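You operate a simulated robot arm through the tools that you are given. There is no shell and no other tool. Be economical: measure what you need, move in short steps, check, and stop when the job is done.

The job below is to be done with a simulated robot arm. You get a single attempt, and the scene is never put back.

TASK
Stack the small box that says "C" from the second shelf from the bottom of the wall rack on top of the small box marked "D". Take the scrub block and put it on the bottom shelf of the wall rack. Put the green wiping pad on the top of the lid stand away on the filling table top. Stack the beige cap from the top of the carton table on top of the grey cap. Put the blue dye cup from the top of the carton table on the third shelf from the bottom of the wall rack. Turn the tension dial to 30 kg. Put the felt block on the yellow tray. Put the round bottle labelled "pink" from the pump bench top on the grey plate of the out mark and the round bottle marked "green" on the top of the tote. Do these in any order. Set down upright: dye cup, felt block, round bottle.

It is judged by the outcome, as a careful person would: the job done as asked, and still so three seconds after it is handed in. It fails if anything else is knocked over, pushed out of place, dropped, spilled or broken. Lids that push on must go on centred and level and be pressed home; caps that screw on are set level and turned clockwise until they are tight.

THE ROBOT
A 7-joint arm with a fingered hand on a trunk, on a base that drives. Base frame: it is fixed to the floor where the robot stands at the start and does not move with it; the origin is under the middle of the robot, x ahead of it, y to its left, z up; the surface under the hand at the start is at about z = 0.78. Units: m, degrees, N and s.
With the tool pointing down near the work surface it reaches from about 0.4 to 0.74 m from the robot's upright axis, wherever it stands. Its first joint turns from -166.0 to 166.0 degrees. Places, roughly: bottom shelf of the wall rack [0.7, 0.4, 0.2]; cap [-2.25, 3.5, 0.75]; dye cup [-2.5, 3.5, 0.75]; felt block (7x5x5 cm) [-2.8, 6.2, 0.8]; filling table top [-2.2, 0, 0.4]; green wiping pad (10x7x5 cm) [-0.8, 2.1, 0.7]; grey plate of the OUT mark (24x16 cm) [-1.7, 6.22, 0.72]; round bottle [-4.25, 6.75, 0.75]; scrub block (5x8x3 cm) [0.6, 1.5, 0.8]; small box [0.5, 0.25, 0.75]; tension dial [-2.3, 6.1, 0.8]; third shelf of the wall rack [0.7, 0.4, 1.4]; top of the tote (22x22 cm) [-5.46, 6.76, 1.16]; yellow tray (17x10x3 cm) [-3.2, 1.7, 0.9]. Payload 3.4 kg.
The TCP is the grasp point between the finger pads, 0.025 m short of the fingertips. In the tool frame z runs along the fingers and y along their closing line. Largest opening 0.088 m; the body of the gripper starts 0.029 m behind the TCP. The gripper is a hand of 3 fingers: y runs from the thumb to the fingers, the wrist lies at [-0.013, -0.106, -0.174] in the tool frame, and closing takes about 1.5 s.
Orientation is that of the tool frame in the base frame, as [roll, pitch, yaw] about the fixed x, y, z axes, in that order (R = Rz(yaw) Ry(pitch) Rx(roll)). With the fingers straight down and the wrist toward the robot, the tool's x, y and z point along [0, 1, 0], [1, 0, 0] and [0, 0, -1] of the base frame.

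THE INTERFACE
- The arm moves only by the tool servo_tool. Its argument "rows" is a list of rows, each an object (a shift or turn left out is 0, a gripper value left out holds the last) with "rotation": the turn, a rotation vector about the base's x, y, z in units of 90 degrees (1.0 is 90 degrees), a list of three; "translation": the shift along the base's x, y, z in units of 150 mm (1.0 is 150 mm), a list of three; "hand": the finger opening in m, from 0 to 0.088. In form: [{"rotation": [ax, ay, az], "translation": [tx, ty, tz], "hand": hand}, ...]. A call has 1 to 10 rows; each row is the pose to reach, as a shift and turn from the pose commanded when the call began. A call with a number of a shift or a turn outside -1 to 1 is refused whole. Rows are played at 5 a second. More than 0.05 m and 8.6 degrees between two rows, or a gripper value outside its range, and nothing of the call is played. Where a pose cannot be reached the arm comes as near as it can. A force on the tool above 40 N (or 10 N above the force at the start of the call, whichever is more), or a blocked arm, ends the call early, and 0.2 s more pass. Each finger travels about 0.072 m/s and halts on what it meets, pressing with about 29 N; the grip force reading is that of the motor and also rises with nothing between the fingers. The clock runs only during rows and for 0.2 s after the last one: add rows that repeat a pose to give the fingers time. The reply holds the time, the measured pose of the TCP, the force on the tool along the base axes, the opening and the grip force, in the units named above and with some noise, with the torque about the TCP (base axes, N m) and any sound that the robot's microphone picked up.
- Cameras (640 x 400 px; columns grow to the right, rows downward): "scene" is now at [0.0253, 0.1529, 1.4879]; the picture's right is [-0.05, -1.00, 0.00], its down [-0.63, 0.03, -0.78] and it looks along [0.78, -0.04, -0.63] (base axes); focal length 246 px, centre (320, 200). "wrist" rides on the gripper at [0.058, -0.085, -0.099] in the tool frame; the picture's right is [-0.67, 0.35, -0.66], its down [-0.69, -0.63, 0.37] and it looks along [-0.29, 0.69, 0.66] (tool axes); focal length 261 px, centre (320, 200). There is no depth. A picture from a camera that has moved, and an enlarged one, comes with that camera's place and axes in the base frame and with its lens.
- camera(camera): a new picture of that camera. It takes no simulated time.
- raise_lower(by): slides the trunk up (or, below 0, down) by that many m; the arm and the scene camera ride with it, the base frame stays. It gives what a move gives, with no picture.
- steer(legs): drives the robot by 1 to 6 legs, each [ahead, left, turn to the left] in m, m and degrees, along the robot's own axes; the way and the turn of a leg run together, so that a leg with both is an arc; at most 1.5 m and 180 degrees a leg. The arm and the cameras ride along, it lands a little off, and it stops where it bumps. It gives what a move gives.
- grasp_type(shape): the hand has 3 fingers and takes this shape, open, in about a second: jaw (thumb against the fingers, like two jaws); tri (thumb and two fingers); tip (a fingertip pinch); poke (one finger out to press); point (the index stretched); flat (the hand flat); cup (the hand cupped); fist (a fist). The gripper value then closes the fingers along that shape, each until it touches; the sizes above hold for jaw. It gives what a move gives, with no picture.
- aim_head(pan, tilt): turns the head with the scene camera to pan (to the left, within 155 degrees either way) and tilt (down, from -29 to 69), counted from straight ahead of the robot. It gives what a move gives.
- zoom(camera, box): a new picture of the part [left, top, right, bottom] of that camera's present view, enlarged. It takes no simulated time.
- job_done(): hands the job in; it is judged then, once.

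Work in short steps. Places have to be worked out from the pictures, the camera data and where the tool is seen: move nearer, look again, correct. Check each grasp and each placing, and mend what went wrong. You have 493 turns and 238 pictures in all, those below and enlarged ones among them. Open the gripper and draw the arm clear of the work before you hand the job in, unless the task says otherwise; then end with one line.

The tools are called as name(argument=value, ...) on one line, values as JSON. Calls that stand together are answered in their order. servo_tool: Moves the arm, as the interface text tells. Its arguments: {"type":"object","properties":{"rows":{"type":"array","items":{"type":"object","properties":{"rotation":{"type":"array","items":{"type":"number"}},"translation":{"type":"array","items":{"type":"number"}},"hand":{"type":"number"}}}}},"required":["rows"]} The other tools are called the same way: raise_lower (by) slides the trunk up or down; grasp_type (shape) gives the hand a shape; steer (legs) drives the base; aim_head (pan, tilt) turns the head that bears the scene camera; camera (camera) takes a picture; zoom (camera, box) takes an enlarged picture of a part of a camera's view; job_done () hands the job in.

At the start:

```text
clock: 0.0
ee_pos: [0.4635, 0.0391, 0.9997]
tool_rot: [180.0, 0.0, 90.1]
wrist_force: [-0.2, -0.7, -1.2]
torque: [0.01, 0.02, 0.01]
opening: 0.0878
finger_force: 0.0
shape: jaw
trunk travel left (down, up): [-0.5, 0.09]
robot x, y, heading: [0.0021, -0.0015, -0.1]
head pan, tilt: [-2.9, 38.8]
```

scene: 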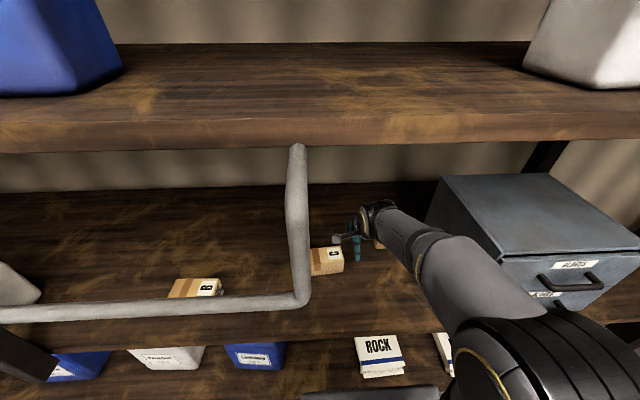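
wrist: 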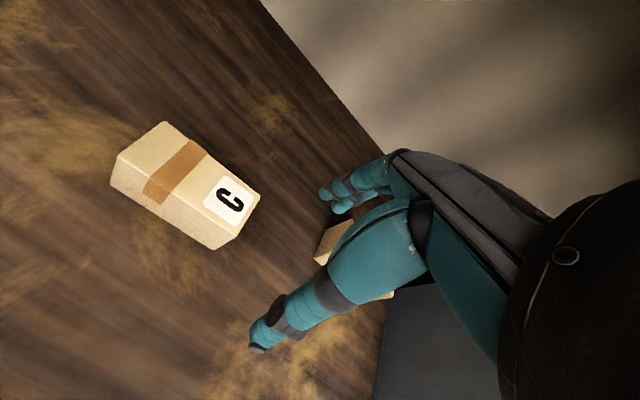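

I'll look around from the head to find box D and understand the rail in front of the shelf.

zoom(camera="scene", box=[140, 180, 460, 380])

aim_head(pan=35, tilt=40)

camera(camera="scene")

```text
2.00 times, centred on (300, 280) of scene
camera zoom: at [0.0253, 0.1529, 1.4879], right [-0.05, -1.0, 0.0], down [-0.63, 0.03, -0.78], along [0.78, -0.04, -0.63], focal length 492 px, centre (360, 40)
```

zoom: 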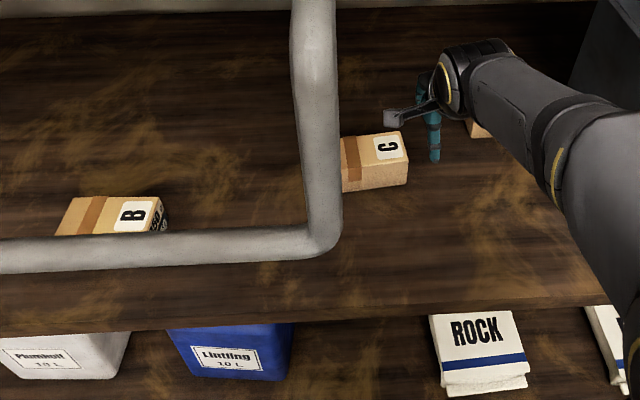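

```text
clock: 1.0
ee_pos: [0.4637, 0.0395, 1.0004]
tool_rot: [180.0, 0.0, 90.0]
wrist_force: [0.2, 0.0, 0.1]
torque: [0.02, 0.02, 0.02]
opening: 0.0878
finger_force: 0.0
shape: jaw
trunk travel left (down, up): [-0.5, 0.09]
robot x, y, heading: [0.0004, 0.0033, -0.0]
head pan, tilt: [35.0, 40.0]
```

```text
234 pictures are left
camera scene: at [0.0092, 0.2059, 1.4861], right [0.57, -0.82, 0.0], down [-0.53, -0.37, -0.77], along [0.63, 0.44, -0.64], focal length 246 px, centre (320, 200)
```

scene: 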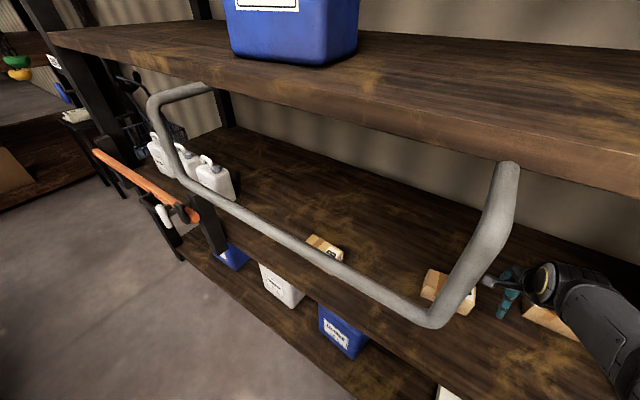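

Rail: corner at about (0.22, 0.17, 1.13), so the left side is fenced. Now look to the right side for D.

aim_head(pan=-35, tilt=40)

camera(camera="scene")

```text
clock: 2.5
ee_pos: [0.4633, 0.0389, 0.9989]
tool_rot: [180.0, 0.0, 90.1]
wrist_force: [-0.2, 0.8, -0.2]
torque: [-0.01, -0.03, -0.02]
opening: 0.0878
finger_force: 0.0
shape: jaw
trunk travel left (down, up): [-0.5, 0.09]
robot x, y, heading: [0.0026, -0.0015, -0.1]
head pan, tilt: [-35.0, 40.0]
```

```text
233 pictures are left
camera scene: at [0.0092, 0.1085, 1.4861], right [-0.57, -0.82, 0.0], down [-0.53, 0.37, -0.77], along [0.63, -0.44, -0.64], focal length 246 px, centre (320, 200)
```

scene: 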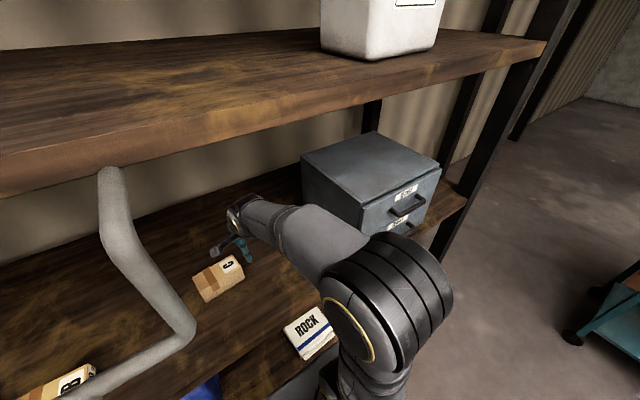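

Zooming the wrist view to measure box C and the box behind the fingers.

zoom(camera="wrist", box=[80, 100, 400, 300])

```text
2.00 times, centred on (240, 200) of wrist
camera zoom: at [0.38, 0.0961, 1.0983], right [0.35, -0.67, 0.66], down [-0.63, -0.69, -0.37], along [0.69, -0.29, -0.66], focal length 521 px, centre (480, 200)
```

zoom: 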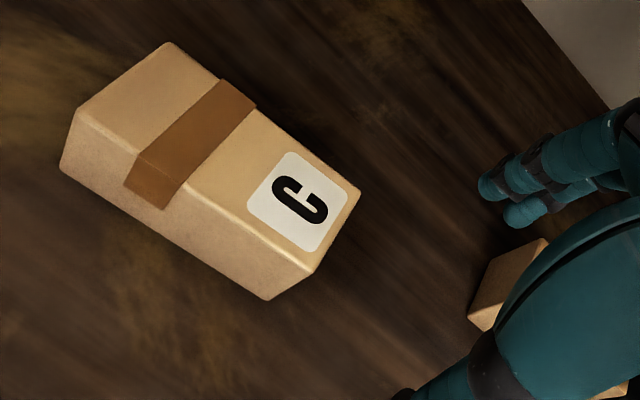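

C box: about 12.7 × 6 × 6.5 cm, centred near (0.538, 0.115), top about z 0.845, turned about 6°. I move above it and look again.

servo_tool(rows=[{"translation": [0.165, 0.17, -0.05], "rotation": [0, 0, 0.035], "hand": 0.088}, {"translation": [0.33, 0.34, -0.12], "rotation": [0, 0, 0.07]}, {"translation": [0.495, 0.507, -0.25], "rotation": [0, 0, 0.07]}, {"translation": [0.495, 0.507, -0.47], "rotation": [0, 0, 0.07]}, {"translation": [0.495, 0.507, -0.47], "rotation": [0, 0, 0.07]}])

camera(camera="wrist")

camera(camera="scene")

```text
clock: 3.6
ee_pos: [0.537, 0.1156, 0.9298]
tool_rot: [180.0, 0.0, 96.3]
wrist_force: [-0.9, -0.1, 0.1]
torque: [0.0, 0.02, 0.0]
opening: 0.0881
finger_force: 0.1
shape: jaw
trunk travel left (down, up): [-0.5, 0.09]
robot x, y, heading: [0.0016, -0.0044, -0.2]
head pan, tilt: [-35.0, 40.0]
```

```text
231 pictures are left
camera wrist: at [0.4482, 0.1628, 1.0278], right [0.42, -0.63, 0.66], down [-0.55, -0.75, -0.37], along [0.72, -0.21, -0.66], focal length 261 px, centre (320, 200)
```

wrist: 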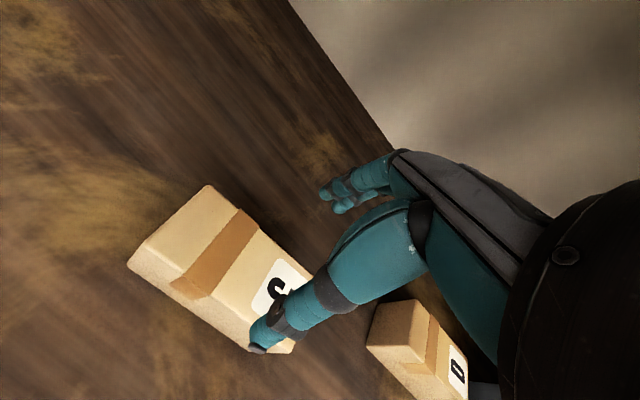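

```text
230 pictures are left
camera scene: at [0.0092, 0.1084, 1.4862], right [-0.57, -0.82, 0.0], down [-0.53, 0.37, -0.77], along [0.63, -0.44, -0.64], focal length 246 px, centre (320, 200)
```

scene: 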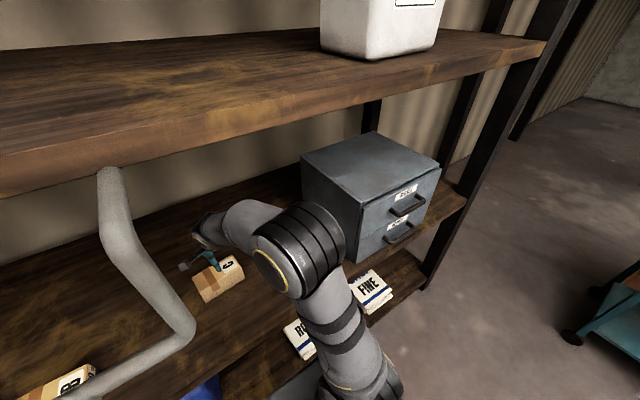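

Estimates agree: centre (0.538, 0.116). Descending to grasp depth and closing.

servo_tool(rows=[{"translation": [0.01, 0, -0.25]}, {"translation": [0.01, 0, -0.5]}, {"translation": [0.01, 0, -0.67]}, {"translation": [0.01, 0, -0.67]}])

camera(camera="wrist")

```text
clock: 4.7
ee_pos: [0.5402, 0.1153, 0.8291]
tool_rot: [179.9, 0.1, 96.3]
wrist_force: [1.1, 1.1, 6.6]
torque: [0.06, -0.04, -0.01]
opening: 0.0878
finger_force: 0.1
shape: jaw
trunk travel left (down, up): [-0.5, 0.09]
robot x, y, heading: [0.0007, -0.0025, -0.1]
head pan, tilt: [-35.0, 40.0]
```

```text
229 pictures are left
camera wrist: at [0.4502, 0.1627, 0.9274], right [0.42, -0.63, 0.66], down [-0.55, -0.75, -0.37], along [0.72, -0.21, -0.66], focal length 261 px, centre (320, 200)
```

wrist: 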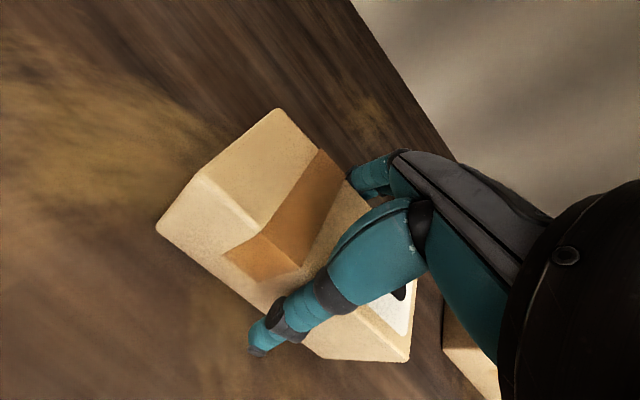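

A small upward force suggests light contact on top; I lift 4 mm and close.

servo_tool(rows=[{"translation": [0, 0, 0.03]}, {"translation": [0, 0, 0.03], "hand": 0.03}, {"translation": [0, 0, 0.03], "hand": 0.03}, {"translation": [0, 0, 0.03], "hand": 0.03}, {"translation": [0, 0, 0.03], "hand": 0.03}, {"translation": [0, 0, 0.03], "hand": 0.03}, {"translation": [0, 0, 0.03], "hand": 0.03}, {"translation": [0, 0, 0.03], "hand": 0.03}])

```text
clock: 6.5
ee_pos: [0.5404, 0.1154, 0.8337]
tool_rot: [180.0, 0.0, 96.3]
wrist_force: [0.2, 0.4, 0.2]
torque: [-0.01, -0.04, 0.0]
opening: 0.0653
finger_force: 29.3
shape: jaw
trunk travel left (down, up): [-0.5, 0.09]
robot x, y, heading: [-0.0012, 0.0004, -0.1]
head pan, tilt: [-35.0, 40.0]
```

Gripped at 65 mm. Lift 12 cm and view D.

servo_tool(rows=[{"translation": [0, 0, 0.2]}, {"translation": [0, 0, 0.5]}, {"translation": [0, -0.1, 0.8]}, {"translation": [0, -0.3, 0.8]}, {"translation": [0, -0.3, 0.8]}])

camera(camera="wrist")

aim_head(pan=0, tilt=45)

camera(camera="scene")

```text
clock: 7.7
ee_pos: [0.5379, 0.0711, 0.9523]
tool_rot: [180.0, 0.1, 96.3]
wrist_force: [0.0, -0.8, -2.2]
torque: [0.01, -0.01, 0.0]
opening: 0.0651
finger_force: 29.0
shape: jaw
trunk travel left (down, up): [-0.5, 0.09]
robot x, y, heading: [-0.0025, -0.0019, -0.1]
head pan, tilt: [-35.0, 40.0]
```

```text
228 pictures are left
camera wrist: at [0.4492, 0.1174, 1.0515], right [0.42, -0.63, 0.66], down [-0.55, -0.75, -0.37], along [0.72, -0.21, -0.66], focal length 261 px, centre (320, 200)
```

wrist: 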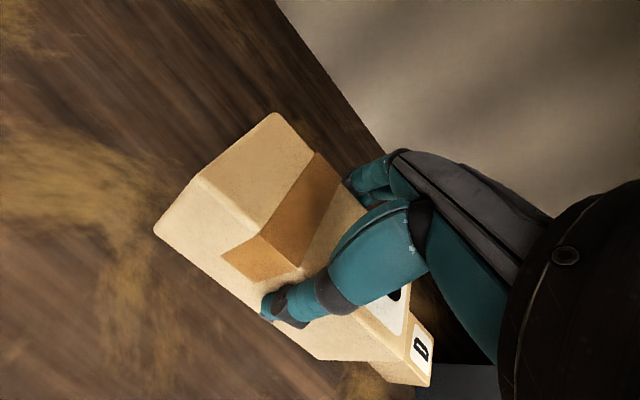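

```text
clock: 8.7
ee_pos: [0.5386, 0.0698, 0.9536]
tool_rot: [-180.0, 0.0, 96.3]
wrist_force: [-0.1, 0.3, -2.5]
torque: [-0.01, 0.0, -0.02]
opening: 0.0648
finger_force: 29.5
shape: jaw
trunk travel left (down, up): [-0.5, 0.09]
robot x, y, heading: [0.0022, 0.0028, -0.3]
head pan, tilt: [0.0, 45.0]
```

```text
227 pictures are left
camera scene: at [0.0212, 0.1572, 1.4789], right [0.0, -1.0, 0.0], down [-0.71, 0.0, -0.71], along [0.71, 0.0, -0.71], focal length 246 px, centre (320, 200)
```

scene: 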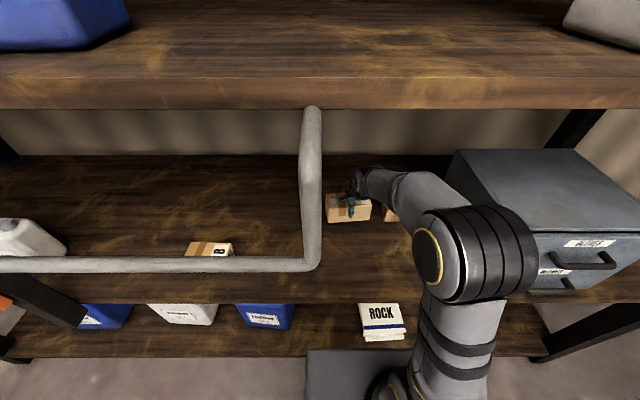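

D is hidden beneath the hand. I pull the hand back and yaw it to the right so the wrist camera sees D.

servo_tool(rows=[{"translation": [-0.13, 0.04, 0.05], "rotation": [0, 0, -0.08]}, {"translation": [-0.26, 0.08, 0.1], "rotation": [0, 0, -0.16]}, {"translation": [-0.4, 0.12, 0.1], "rotation": [0, 0, -0.24]}, {"translation": [-0.55, 0.16, 0.1], "rotation": [0, 0, -0.32]}, {"translation": [-0.65, 0.2, 0.1], "rotation": [0, 0, -0.4]}, {"translation": [-0.65, 0.2, 0.1], "rotation": [0, 0, -0.4]}])

camera(camera="wrist")

camera(camera="scene")

```text
clock: 10.1
ee_pos: [0.4426, 0.1011, 0.968]
tool_rot: [-180.0, 0.1, 60.2]
wrist_force: [-0.3, 0.2, -1.7]
torque: [0.01, 0.01, 0.04]
opening: 0.0647
finger_force: 28.8
shape: jaw
trunk travel left (down, up): [-0.5, 0.09]
robot x, y, heading: [0.0008, -0.0005, -0.0]
head pan, tilt: [0.0, 45.0]
```

```text
226 pictures are left
camera wrist: at [0.3983, 0.1918, 1.0663], right [-0.03, -0.75, 0.66], down [-0.89, -0.28, -0.37], along [0.46, -0.59, -0.66], focal length 261 px, centre (320, 200)
```

wrist: 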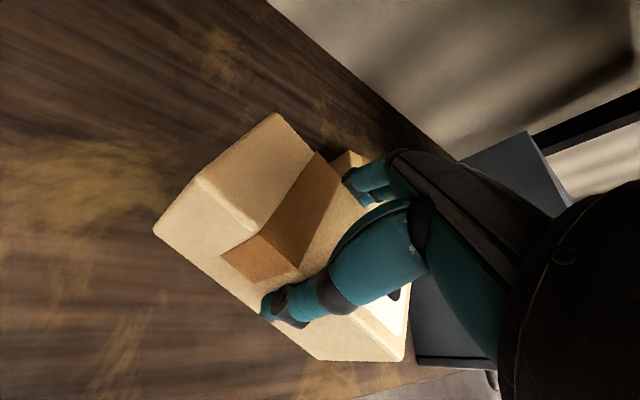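

```text
225 pictures are left
camera scene: at [0.0211, 0.1573, 1.4789], right [0.0, -1.0, 0.0], down [-0.71, 0.0, -0.71], along [0.71, 0.0, -0.71], focal length 246 px, centre (320, 200)
```

scene: 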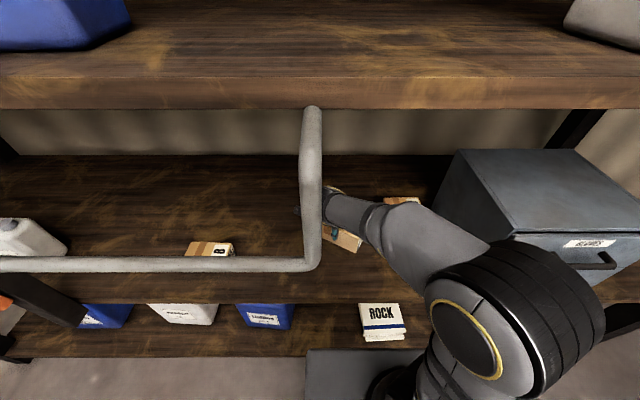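

Half of D is visible past the forearm. I'll move the hand to the right and near the robot so the head camera sees D unobstructed.

servo_tool(rows=[{"translation": [-0.02, -0.25, 0], "rotation": [0, 0, 0.06]}, {"translation": [-0.04, -0.5, 0], "rotation": [0, 0, 0.12]}, {"translation": [-0.06, -0.75, 0], "rotation": [0, 0, 0.18]}, {"translation": [-0.1, -1.0, 0], "rotation": [0, 0, 0.24]}])

servo_tool(rows=[{"translation": [0, -0.25, 0], "rotation": [0, 0, 0.05]}, {"translation": [0, -0.5, 0], "rotation": [0, 0, 0.1]}, {"translation": [0, -0.75, 0], "rotation": [0, 0, 0.1]}, {"translation": [0, -0.75, 0], "rotation": [0, 0, 0.1]}])

zoom(camera="scene", box=[300, 140, 540, 290])

camera(camera="wrist")

```text
clock: 11.1
ee_pos: [0.426, -0.0502, 0.9688]
tool_rot: [-180.0, -0.2, 81.9]
wrist_force: [-0.6, -0.3, -2.8]
torque: [0.0, -0.02, -0.03]
opening: 0.065
finger_force: 29.4
shape: jaw
trunk travel left (down, up): [-0.5, 0.09]
robot x, y, heading: [-0.0002, -0.0027, 0.2]
head pan, tilt: [0.0, 45.0]
```

```text
clock: 12.1
ee_pos: [0.4281, -0.1619, 0.968]
tool_rot: [180.0, 0.1, 90.9]
wrist_force: [0.3, -0.4, -3.1]
torque: [0.0, -0.02, -0.03]
opening: 0.0648
finger_force: 29.2
shape: jaw
trunk travel left (down, up): [-0.5, 0.09]
robot x, y, heading: [-0.0019, -0.0023, 0.1]
head pan, tilt: [0.0, 45.0]
```

```text
2.67 times, centred on (420, 215) of scene
camera zoom: at [0.0211, 0.1571, 1.4789], right [0.0, -1.0, 0.0], down [-0.71, 0.0, -0.71], along [0.71, 0.0, -0.71], focal length 656 px, centre (53, 160)
```

zoom: 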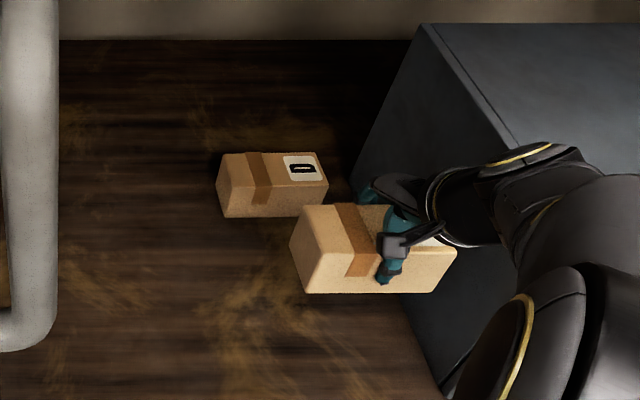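

```text
223 pictures are left
camera wrist: at [0.3427, -0.1066, 1.067], right [0.36, -0.66, 0.66], down [-0.62, -0.7, -0.37], along [0.7, -0.27, -0.66], focal length 261 px, centre (320, 200)
```

wrist: 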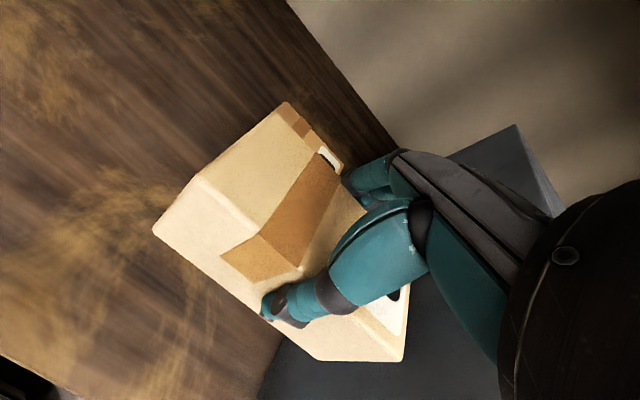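

D: centre (0.6395, −0.1405), top z≈0.845, yaw about 2.7°. Carry C above it.

servo_tool(rows=[{"translation": [0.25, 0.03, 0.0]}, {"translation": [0.5, 0.06, 0.0], "rotation": [0, 0, 0.02]}, {"translation": [0.75, 0.1, 0.0], "rotation": [0, 0, 0.02]}, {"translation": [1.0, 0.143, 0.0], "rotation": [0, 0, 0.02]}])

servo_tool(rows=[{"translation": [0.2, 0, 0.0]}, {"translation": [0.41, 0, 0]}, {"translation": [0.41, 0, -0.2]}, {"translation": [0.41, 0, -0.33]}, {"translation": [0.41, 0, -0.33]}])

zoom(camera="scene", box=[300, 140, 540, 290])

```text
clock: 13.1
ee_pos: [0.5779, -0.1396, 0.9692]
tool_rot: [-179.8, -0.1, 92.7]
wrist_force: [-0.7, 0.4, -1.8]
torque: [-0.01, 0.0, -0.04]
opening: 0.0652
finger_force: 28.6
shape: jaw
trunk travel left (down, up): [-0.5, 0.09]
robot x, y, heading: [-0.0005, 0.0043, -0.3]
head pan, tilt: [0.0, 45.0]
```

```text
clock: 14.3
ee_pos: [0.6387, -0.141, 0.9179]
tool_rot: [-180.0, -0.1, 92.7]
wrist_force: [-0.5, 1.5, -3.0]
torque: [-0.02, 0.0, 0.0]
opening: 0.0647
finger_force: 29.1
shape: jaw
trunk travel left (down, up): [-0.5, 0.09]
robot x, y, heading: [0.0049, -0.002, 0.2]
head pan, tilt: [0.0, 45.0]
```

```text
2.67 times, centred on (420, 215) of scene
camera zoom: at [0.0213, 0.1571, 1.4789], right [0.0, -1.0, 0.0], down [-0.71, 0.0, -0.71], along [0.71, 0.0, -0.71], focal length 656 px, centre (53, 160)
```

zoom: 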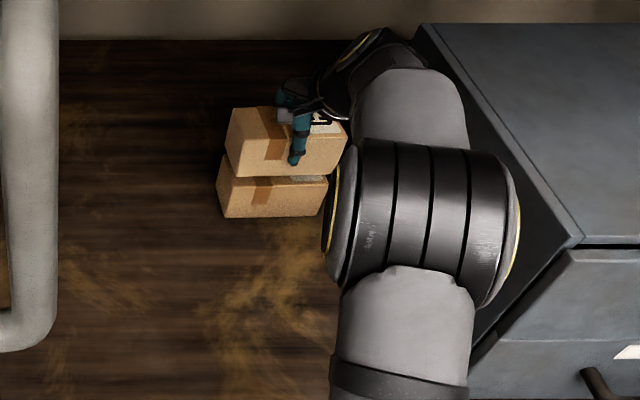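

Aligned within a few mm. Lower until contact, then release.

servo_tool(rows=[{"translation": [-0.01, 0.02, -0.06]}, {"translation": [-0.01, 0.02, -0.1]}, {"translation": [-0.01, 0.02, -0.13]}, {"translation": [-0.01, 0.02, -0.13]}])

```text
clock: 15.3
ee_pos: [0.6385, -0.1373, 0.8994]
tool_rot: [180.0, 0.0, 92.7]
wrist_force: [0.5, -0.4, -2.1]
torque: [-0.01, 0.0, 0.0]
opening: 0.0648
finger_force: 28.5
shape: jaw
trunk travel left (down, up): [-0.5, 0.09]
robot x, y, heading: [0.0008, -0.0006, 0.2]
head pan, tilt: [0.0, 45.0]
```

Still free (force −2 N is the box weight). Creep lower.

servo_tool(rows=[{"translation": [0, 0, -0.01]}, {"translation": [0, 0, -0.02]}, {"translation": [0, 0, -0.03]}, {"translation": [0, 0, -0.03]}])

```text
clock: 16.3
ee_pos: [0.6363, -0.1378, 0.8972]
tool_rot: [179.9, 0.1, 92.7]
wrist_force: [0.3, -0.5, 13.5]
torque: [0.0, -0.53, 0.08]
opening: 0.0643
finger_force: 28.7
shape: jaw
trunk travel left (down, up): [-0.5, 0.09]
robot x, y, heading: [-0.0035, -0.002, -0.0]
head pan, tilt: [0.0, 45.0]
```

Contact. Open the fingers, then lift straight up.

servo_tool(rows=[{"translation": [0, 0, 0.015], "hand": 0.075}, {"translation": [0, 0, 0.015], "hand": 0.088}, {"translation": [0, 0, 0.015]}, {"translation": [0, 0, 0.015]}, {"translation": [0, 0, 0.1]}, {"translation": [0, 0, 0.35]}, {"translation": [0, 0, 0.55]}])

servo_tool(rows=[{"translation": [-0.3, 0, 0.05]}, {"translation": [-0.6, 0, 0.05]}, {"translation": [-0.9, 0, 0.05]}, {"translation": [-1, 0, 0.05]}])

zoom(camera="scene", box=[300, 140, 540, 290])

```text
clock: 17.9
ee_pos: [0.6356, -0.1371, 0.9789]
tool_rot: [180.0, -0.1, 92.7]
wrist_force: [-0.5, 0.5, -0.1]
torque: [0.0, -0.02, 0.02]
opening: 0.0879
finger_force: 0.1
shape: jaw
trunk travel left (down, up): [-0.5, 0.09]
robot x, y, heading: [-0.0016, -0.0007, 0.1]
head pan, tilt: [0.0, 45.0]
```

```text
clock: 18.9
ee_pos: [0.4865, -0.14, 0.9855]
tool_rot: [180.0, -0.1, 92.8]
wrist_force: [0.4, 0.1, 0.2]
torque: [-0.03, 0.02, 0.0]
opening: 0.0879
finger_force: 0.2
shape: jaw
trunk travel left (down, up): [-0.5, 0.09]
robot x, y, heading: [-0.0007, -0.0016, 0.2]
head pan, tilt: [0.0, 45.0]
```

```text
2.67 times, centred on (420, 215) of scene
camera zoom: at [0.0206, 0.1573, 1.4789], right [0.0, -1.0, 0.0], down [-0.71, 0.0, -0.71], along [0.71, 0.0, -0.71], focal length 656 px, centre (53, 160)
```

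zoom: 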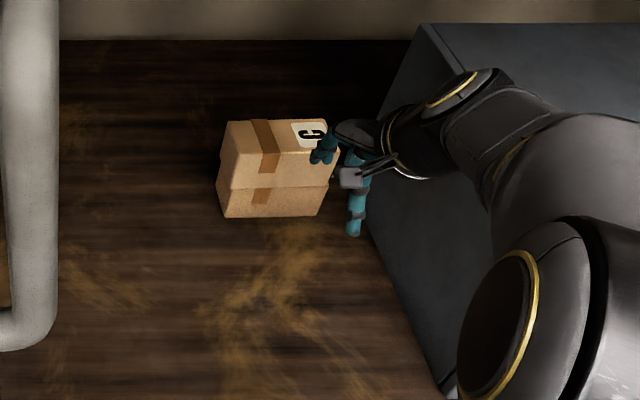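

C sits squarely on D. Now survey left and behind before driving.

aim_head(pan=80, tilt=25)

camera(camera="scene")

aim_head(pan=140, tilt=25)

camera(camera="scene")

```text
clock: 20.4
ee_pos: [0.487, -0.1377, 0.9857]
tool_rot: [179.9, 0.0, 92.6]
wrist_force: [-1.0, -1.3, 0.3]
torque: [0.03, -0.01, 0.01]
opening: 0.088
finger_force: 0.1
shape: jaw
trunk travel left (down, up): [-0.5, 0.09]
robot x, y, heading: [0.0037, 0.0015, 0.1]
head pan, tilt: [80.0, 25.0]
```

```text
220 pictures are left
camera scene: at [-0.0444, 0.2479, 1.5095], right [0.98, -0.17, 0.0], down [-0.07, -0.42, -0.91], along [0.16, 0.89, -0.42], focal length 246 px, centre (320, 200)
```

scene: 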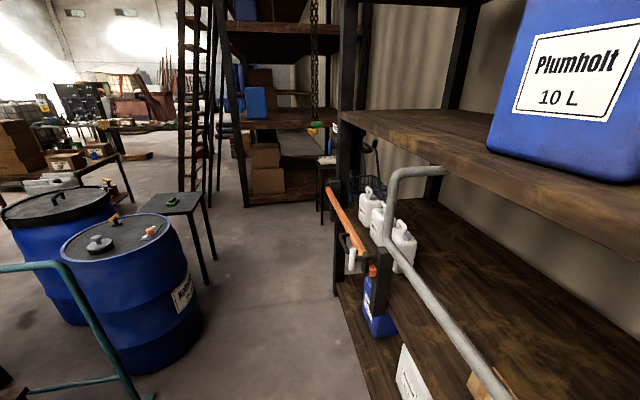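

```text
clock: 21.7
ee_pos: [0.4874, -0.138, 0.9855]
tool_rot: [180.0, 0.0, 92.7]
wrist_force: [0.4, -0.3, 0.9]
torque: [-0.03, 0.01, -0.02]
opening: 0.0878
finger_force: 0.0
shape: jaw
trunk travel left (down, up): [-0.5, 0.09]
robot x, y, heading: [-0.0014, 0.0006, 0.1]
head pan, tilt: [140.0, 25.0]
```

```text
219 pictures are left
camera scene: at [-0.131, 0.2165, 1.5095], right [0.64, 0.77, 0.0], down [0.32, -0.27, -0.91], along [-0.69, 0.58, -0.42], focal length 246 px, centre (320, 200)
```

scene: 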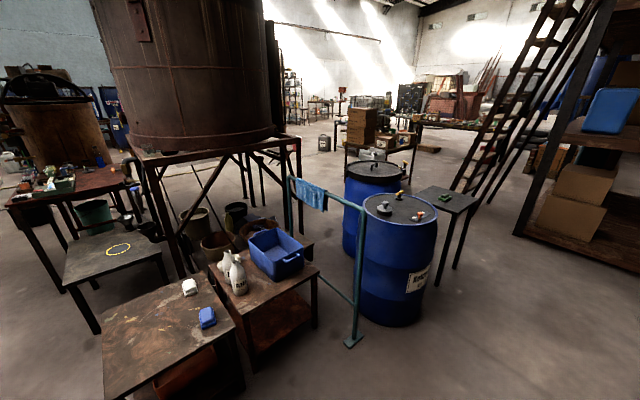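

I see the aisle, the lid stand with the green pad. Zoom on the rack's left end to find the scrub block.

aim_head(pan=70, tilt=30)

zoom(camera="scene", box=[280, 100, 480, 225])

```text
clock: 23.1
ee_pos: [0.4875, -0.1384, 0.9844]
tool_rot: [179.9, 0.1, 92.7]
wrist_force: [0.1, -0.6, 0.6]
torque: [0.04, -0.01, 0.02]
opening: 0.0878
finger_force: 0.0
shape: jaw
trunk travel left (down, up): [-0.5, 0.09]
robot x, y, heading: [-0.0017, -0.0027, 0.2]
head pan, tilt: [70.0, 30.0]
```

```text
3.20 times, centred on (380, 162) of scene
camera zoom: at [-0.0296, 0.2422, 1.5015], right [0.94, -0.34, 0.0], down [-0.17, -0.47, -0.87], along [0.3, 0.81, -0.5], focal length 788 px, centre (128, 320)
```

zoom: 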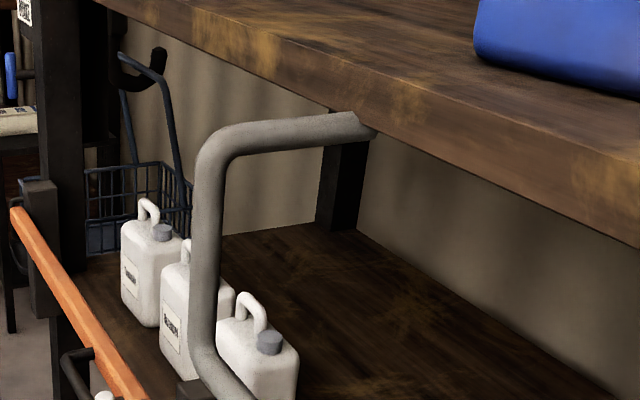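

The scrub block is probably in the wire basket hung at the rack's left end. Retract the arm and back out, turn to face left.

servo_tool(rows=[{"translation": [-0.15, 0.25, 0]}, {"translation": [-0.3, 0.5, 0]}, {"translation": [-0.45, 0.75, 0]}, {"translation": [-0.5, 0.9, 0]}])

steer(legs=[[-0.4, 0, 0], [0, 0, 90]])

aim_head(pan=0, tilt=35)

camera(camera="scene")

```text
clock: 24.1
ee_pos: [0.4112, -0.002, 0.9856]
tool_rot: [-180.0, -0.1, 92.7]
wrist_force: [0.6, 0.3, 0.1]
torque: [0.03, 0.02, -0.01]
opening: 0.0878
finger_force: 0.0
shape: jaw
trunk travel left (down, up): [-0.5, 0.09]
robot x, y, heading: [0.0028, -0.0022, 0.1]
head pan, tilt: [70.0, 30.0]
```

```text
clock: 30.4
ee_pos: [-0.3985, 0.413, 0.9863]
tool_rot: [180.0, -0.1, -176.9]
wrist_force: [-0.1, 0.5, 0.3]
torque: [-0.02, 0.0, 0.01]
opening: 0.0878
finger_force: 0.0
shape: jaw
trunk travel left (down, up): [-0.5, 0.09]
robot x, y, heading: [-0.3981, -0.0012, 90.4]
head pan, tilt: [70.0, 30.0]
```

```text
clock: 31.9
ee_pos: [-0.399, 0.4131, 0.9849]
tool_rot: [-180.0, 0.0, -176.9]
wrist_force: [1.0, -0.1, 0.8]
torque: [-0.03, -0.01, 0.02]
opening: 0.0878
finger_force: 0.0
shape: jaw
trunk travel left (down, up): [-0.5, 0.09]
robot x, y, heading: [-0.3974, -0.0005, 90.4]
head pan, tilt: [0.0, 35.0]
```

```text
217 pictures are left
camera scene: at [-0.5573, 0.0269, 1.4937], right [1.0, 0.01, 0.0], down [0.0, -0.57, -0.82], along [-0.01, 0.82, -0.57], focal length 246 px, centre (320, 200)
```

scene: 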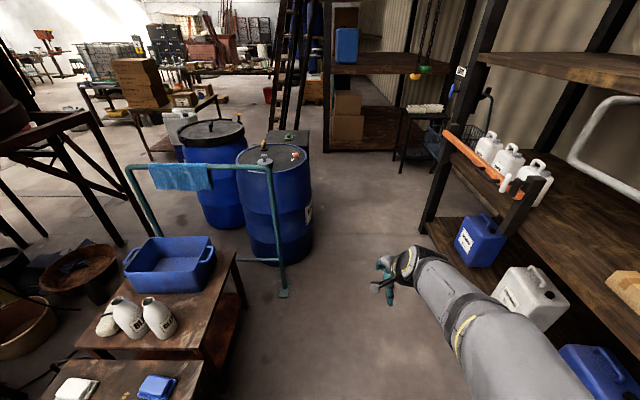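

Aisle is about 0.8 m wide centred near x = −0.15. Shift right and go ahead to look into the basket.

steer(legs=[[0, -0.24, 0], [0.6, 0, 0]])

aim_head(pan=-50, tilt=30)

camera(camera="scene")

```text
clock: 36.6
ee_pos: [-0.1631, 1.0141, 0.9851]
tool_rot: [179.9, 0.1, -177.0]
wrist_force: [0.5, -0.7, 0.1]
torque: [0.01, 0.0, 0.06]
opening: 0.0879
finger_force: 0.0
shape: jaw
trunk travel left (down, up): [-0.5, 0.09]
robot x, y, heading: [-0.1666, 0.604, 90.4]
head pan, tilt: [0.0, 35.0]
```

```text
clock: 37.8
ee_pos: [-0.1631, 1.0145, 0.9844]
tool_rot: [-180.0, 0.1, -177.1]
wrist_force: [0.2, -0.9, -0.3]
torque: [0.01, 0.01, 0.03]
opening: 0.088
finger_force: 0.0
shape: jaw
trunk travel left (down, up): [-0.5, 0.09]
robot x, y, heading: [-0.1632, 0.6026, 90.1]
head pan, tilt: [-50.0, 30.0]
```

```text
216 pictures are left
camera scene: at [-0.2528, 0.5991, 1.5015], right [0.65, -0.76, 0.0], down [-0.38, -0.32, -0.87], along [0.66, 0.56, -0.5], focal length 246 px, centre (320, 200)
```

scene: 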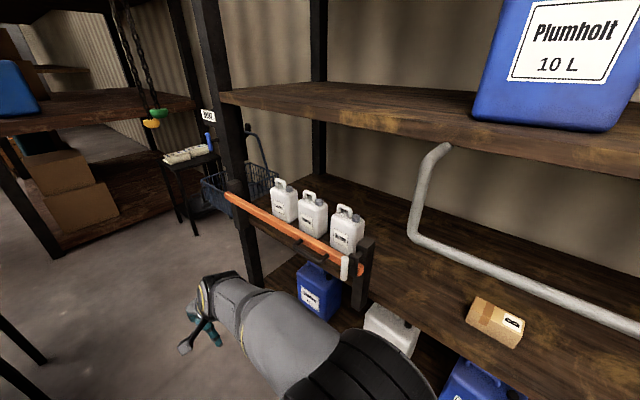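

The basket hangs from a hook outside the rack's left end. Drive further to look down into it.

steer(legs=[[0.85, 0, 0]])

aim_head(pan=-75, tilt=40)

camera(camera="scene")

```text
clock: 42.3
ee_pos: [-0.1632, 1.8626, 0.9848]
tool_rot: [180.0, 0.0, -177.2]
wrist_force: [-0.1, 0.0, -0.9]
torque: [0.0, 0.0, 0.0]
opening: 0.0879
finger_force: 0.1
shape: jaw
trunk travel left (down, up): [-0.5, 0.09]
robot x, y, heading: [-0.167, 1.4535, 90.0]
head pan, tilt: [-50.0, 30.0]
```

```text
clock: 43.2
ee_pos: [-0.1634, 1.8622, 0.9858]
tool_rot: [179.9, -0.1, -177.2]
wrist_force: [0.5, 0.1, -1.6]
torque: [0.02, -0.03, -0.01]
opening: 0.0879
finger_force: 0.0
shape: jaw
trunk travel left (down, up): [-0.5, 0.09]
robot x, y, heading: [-0.1655, 1.4507, 90.2]
head pan, tilt: [-75.0, 40.0]
```

```text
215 pictures are left
camera scene: at [-0.2424, 1.4106, 1.4862], right [0.26, -0.97, 0.0], down [-0.62, -0.17, -0.77], along [0.74, 0.2, -0.64], focal length 246 px, centre (320, 200)
```

scene: 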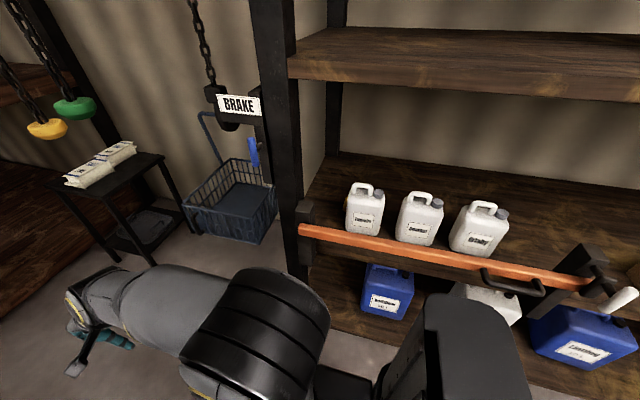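

The basket looks empty; zoom around the jugs and basket for the scrub block.

zoom(camera="scene", box=[160, 80, 560, 330])

zoom(camera="scene", box=[30, 80, 290, 243])

```text
1.60 times, centred on (360, 205) of scene
camera zoom: at [-0.2424, 1.4106, 1.4862], right [0.26, -0.97, 0.0], down [-0.62, -0.17, -0.77], along [0.74, 0.2, -0.64], focal length 394 px, centre (256, 192)
```

zoom: 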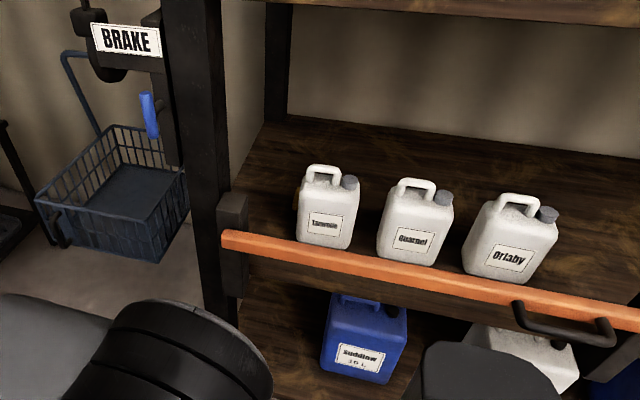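

```text
2.45 times, centred on (160, 162) of scene
camera zoom: at [-0.2424, 1.4106, 1.4862], right [0.26, -0.97, 0.0], down [-0.62, -0.17, -0.77], along [0.74, 0.2, -0.64], focal length 604 px, centre (713, 294)
```

zoom: 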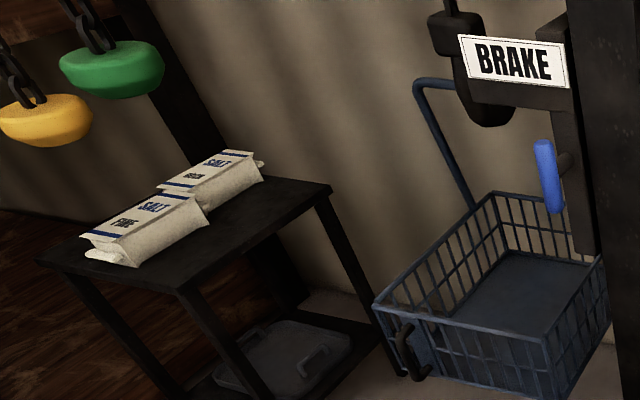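

Something tan peeks out left of the left jug. Move ahead 0.2 m for another angle.

steer(legs=[[0.17, 0, 0]])

aim_head(pan=-98, tilt=40)

camera(camera="scene")

```text
clock: 44.6
ee_pos: [-0.1645, 2.0319, 0.9857]
tool_rot: [-180.0, 0.0, -177.3]
wrist_force: [-0.5, -0.2, -0.1]
torque: [0.01, 0.01, -0.01]
opening: 0.0879
finger_force: 0.0
shape: jaw
trunk travel left (down, up): [-0.5, 0.09]
robot x, y, heading: [-0.1651, 1.6188, 90.1]
head pan, tilt: [-75.0, 40.0]
```

```text
clock: 45.5
ee_pos: [-0.1639, 2.0318, 0.9854]
tool_rot: [180.0, 0.0, -177.3]
wrist_force: [0.3, 0.6, 0.0]
torque: [0.01, 0.01, -0.02]
opening: 0.0883
finger_force: 0.0
shape: jaw
trunk travel left (down, up): [-0.5, 0.09]
robot x, y, heading: [-0.169, 1.6182, 90.0]
head pan, tilt: [-98.0, 40.0]
```

```text
212 pictures are left
camera scene: at [-0.2405, 1.5463, 1.4861], right [-0.14, -0.99, 0.0], down [-0.64, 0.09, -0.77], along [0.76, -0.11, -0.64], focal length 246 px, centre (320, 200)
```

scene: 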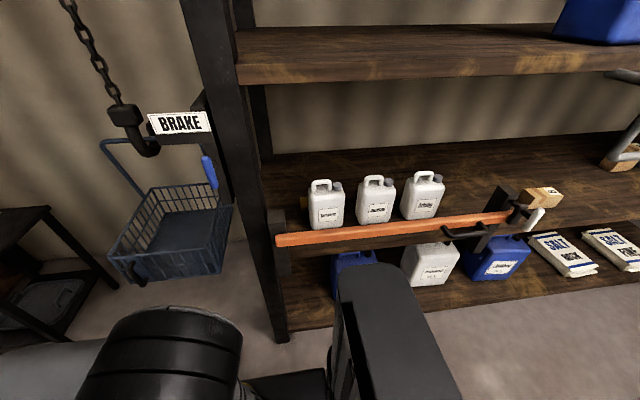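

zoom(camera="scene", box=[240, 130, 480, 280])

```text
2.67 times, centred on (360, 205) of scene
camera zoom: at [-0.2405, 1.5463, 1.4861], right [-0.14, -0.99, 0.0], down [-0.64, 0.09, -0.77], along [0.76, -0.11, -0.64], focal length 656 px, centre (213, 187)
```

zoom: 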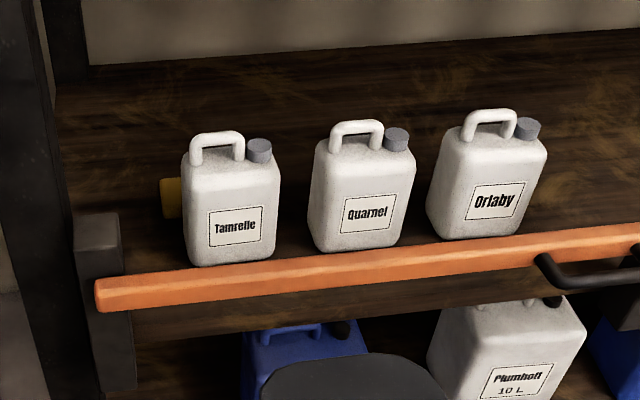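

The scrub block is yellow, tucked behind the "Tamrelle" jug. One more viewpoint 0.2 m ahead to see it fully.

steer(legs=[[0.22, 0, 0]])

aim_head(pan=-108, tilt=38)

zoom(camera="scene", box=[200, 130, 440, 280])

```text
clock: 47.2
ee_pos: [-0.1632, 2.2525, 0.9854]
tool_rot: [-179.9, 0.0, -177.2]
wrist_force: [0.5, 0.5, 0.4]
torque: [-0.01, -0.02, 0.04]
opening: 0.0877
finger_force: 0.1
shape: jaw
trunk travel left (down, up): [-0.5, 0.09]
robot x, y, heading: [-0.1618, 1.8388, 90.0]
head pan, tilt: [-98.0, 40.0]
```

```text
clock: 47.9
ee_pos: [-0.1635, 2.252, 0.9855]
tool_rot: [-180.0, 0.0, -177.3]
wrist_force: [0.3, 0.3, 0.3]
torque: [0.0, -0.01, 0.0]
opening: 0.0879
finger_force: 0.0
shape: jaw
trunk travel left (down, up): [-0.5, 0.09]
robot x, y, heading: [-0.1688, 1.8437, 90.1]
head pan, tilt: [-108.0, 38.0]
```

```text
2.67 times, centred on (320, 205) of scene
camera zoom: at [-0.2426, 1.7527, 1.4891], right [-0.31, -0.95, 0.0], down [-0.59, 0.19, -0.79], along [0.75, -0.24, -0.62], focal length 656 px, centre (320, 187)
```

zoom: 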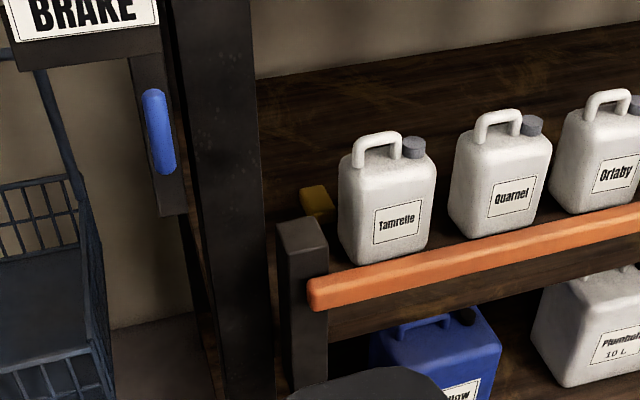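

I'll face the rack end-on: step back from it, turn to face +x at about y = 1.55, then use the wrist camera over the block.

steer(legs=[[0, 0.14, 0], [0, 0, -90], [0, -0.28, 0]])

aim_head(pan=0, tilt=40)

raise_lower(by=0.06)

camera(camera="scene")

```text
clock: 54.6
ee_pos: [0.1049, 1.5579, 0.9858]
tool_rot: [180.0, 0.0, 92.7]
wrist_force: [1.1, -0.9, 0.4]
torque: [0.03, 0.02, -0.01]
opening: 0.0877
finger_force: 0.1
shape: jaw
trunk travel left (down, up): [-0.5, 0.09]
robot x, y, heading: [-0.3139, 1.5607, -0.1]
head pan, tilt: [-108.0, 38.0]
```

```text
clock: 56.5
ee_pos: [0.1052, 1.5585, 0.9846]
tool_rot: [-179.9, -0.1, 92.7]
wrist_force: [0.4, 0.1, -0.6]
torque: [-0.04, 0.01, -0.01]
opening: 0.088
finger_force: 0.1
shape: jaw
trunk travel left (down, up): [-0.5, 0.09]
robot x, y, heading: [-0.3061, 1.5607, 0.2]
head pan, tilt: [0.0, 40.0]
```

```text
clock: 57.5
ee_pos: [0.1055, 1.5589, 1.0446]
tool_rot: [180.0, 0.0, 92.8]
wrist_force: [-0.4, 0.3, -0.4]
torque: [0.05, 0.0, -0.02]
opening: 0.0876
finger_force: 0.1
shape: jaw
trunk travel left (down, up): [-0.56, 0.03]
robot x, y, heading: [-0.3051, 1.5638, -0.1]
head pan, tilt: [0.0, 40.0]
```

```text
209 pictures are left
camera scene: at [-0.2829, 1.719, 1.5462], right [0.0, -1.0, 0.0], down [-0.64, 0.0, -0.77], along [0.77, 0.0, -0.64], focal length 246 px, centre (320, 200)
```

scene: 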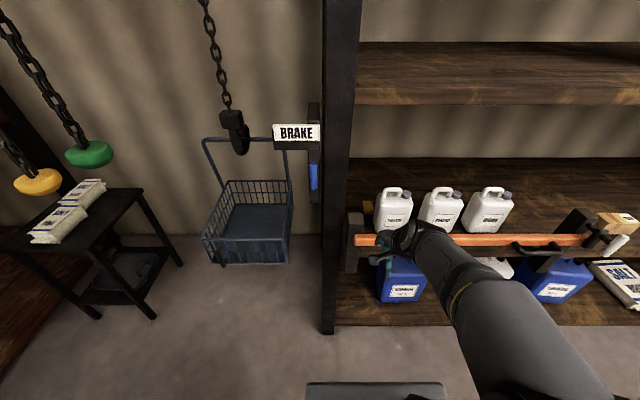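

Drive ahead 0.2 m with the hand above bar and jug height, between jug and post, then look with the wrist camera.

steer(legs=[[0.2, 0, 0]])

camera(camera="wrist")

camera(camera="scene")

```text
clock: 59.1
ee_pos: [0.3072, 1.5568, 1.0459]
tool_rot: [-179.8, 0.0, 92.6]
wrist_force: [0.0, 0.2, -0.2]
torque: [0.01, 0.01, 0.02]
opening: 0.0882
finger_force: 0.0
shape: jaw
trunk travel left (down, up): [-0.56, 0.03]
robot x, y, heading: [-0.1052, 1.5597, 0.0]
head pan, tilt: [0.0, 40.0]
```

```text
208 pictures are left
camera wrist: at [0.2203, 1.6101, 1.1436], right [0.38, -0.65, 0.66], down [-0.6, -0.71, -0.37], along [0.71, -0.25, -0.66], focal length 261 px, centre (320, 200)
```

wrist: 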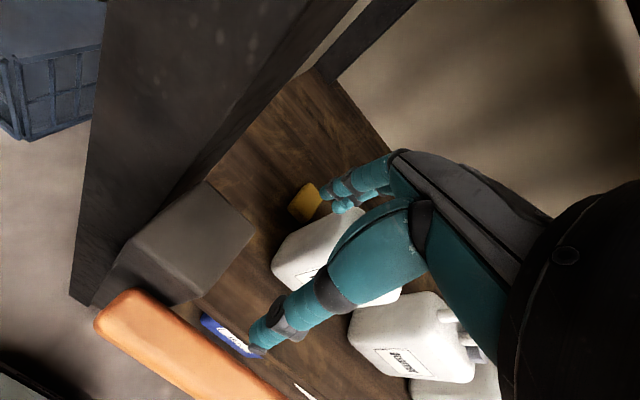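

```text
207 pictures are left
camera scene: at [-0.0803, 1.7184, 1.5461], right [0.0, -1.0, 0.0], down [-0.64, 0.0, -0.77], along [0.77, 0.0, -0.64], focal length 246 px, centre (320, 200)
```

scene: 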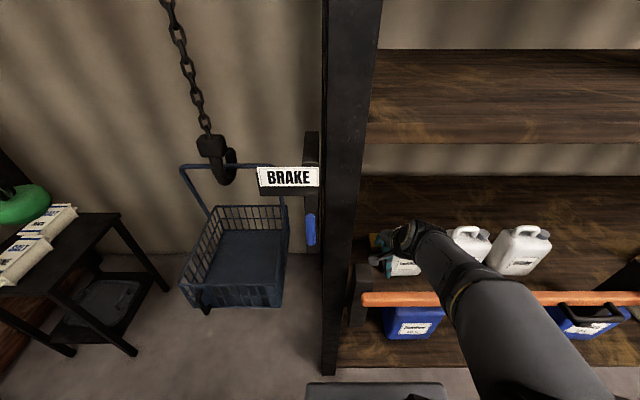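

Zoom on the block from the wrist camera.

zoom(camera="wrist", box=[240, 140, 400, 240])

```text
4.00 times, centred on (320, 190) of wrist
camera zoom: at [0.2203, 1.6101, 1.1436], right [0.38, -0.65, 0.66], down [-0.6, -0.71, -0.37], along [0.71, -0.25, -0.66], focal length 1043 px, centre (320, 240)
```

zoom: 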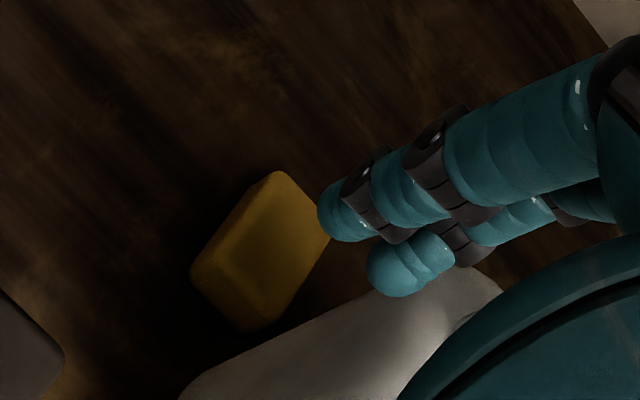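

Block is about centred (0.555, 1.50), long side along x, 5 cm side along y, beside/behind the jug (jug back ≈ x 0.525, left side ≈ y 1.48). I'll grip across y with the wrist to the left. First go forward at height, then yaw.

servo_tool(rows=[{"translation": [0.3, -0.08, 0]}, {"translation": [0.6, -0.16, 0]}, {"translation": [0.9, -0.24, 0]}, {"translation": [1.0, -0.34, 0]}, {"translation": [1.0, -0.34, 0]}])

servo_tool(rows=[{"translation": [0.1, 0, 0], "rotation": [0, 0, -0.09]}, {"translation": [0.2, 0, 0], "rotation": [0, 0, -0.18]}, {"translation": [0.3, 0, 0], "rotation": [0, 0, -0.27]}, {"translation": [0.4, 0, 0], "rotation": [0, 0, -0.36]}, {"translation": [0.5, 0, 0], "rotation": [0, 0, -0.45]}, {"translation": [0.5, 0, 0], "rotation": [0, 0, -0.45]}])

camera(camera="scene")

camera(camera="wrist")

```text
clock: 60.3
ee_pos: [0.4572, 1.5064, 1.0463]
tool_rot: [-180.0, 0.0, 92.4]
wrist_force: [-0.2, -0.6, 0.1]
torque: [0.02, 0.0, 0.0]
opening: 0.0879
finger_force: 0.1
shape: jaw
trunk travel left (down, up): [-0.56, 0.03]
robot x, y, heading: [-0.1079, 1.5663, -0.2]
head pan, tilt: [0.0, 40.0]
```

```text
clock: 61.7
ee_pos: [0.532, 1.5067, 1.0448]
tool_rot: [-180.0, 0.0, 52.0]
wrist_force: [-0.1, 0.8, -0.3]
torque: [0.0, 0.02, 0.02]
opening: 0.0881
finger_force: 0.0
shape: jaw
trunk travel left (down, up): [-0.56, 0.03]
robot x, y, heading: [-0.1067, 1.5644, -0.3]
head pan, tilt: [0.0, 40.0]
```

```text
205 pictures are left
camera scene: at [-0.0812, 1.7185, 1.5462], right [0.0, -1.0, 0.0], down [-0.64, 0.0, -0.77], along [0.77, 0.0, -0.64], focal length 246 px, centre (320, 200)
```

scene: 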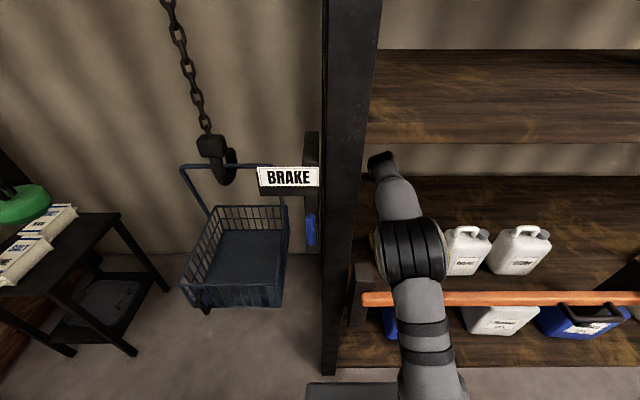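

```text
204 pictures are left
camera wrist: at [0.501, 1.6035, 1.1439], right [-0.14, -0.74, 0.66], down [-0.92, -0.15, -0.37], along [0.37, -0.65, -0.66], focal length 261 px, centre (320, 200)
```

wrist: 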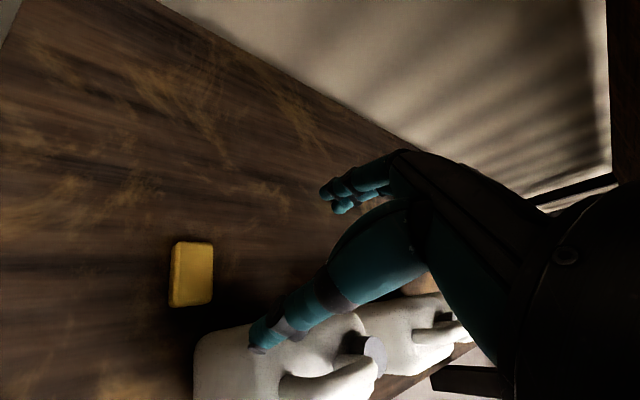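

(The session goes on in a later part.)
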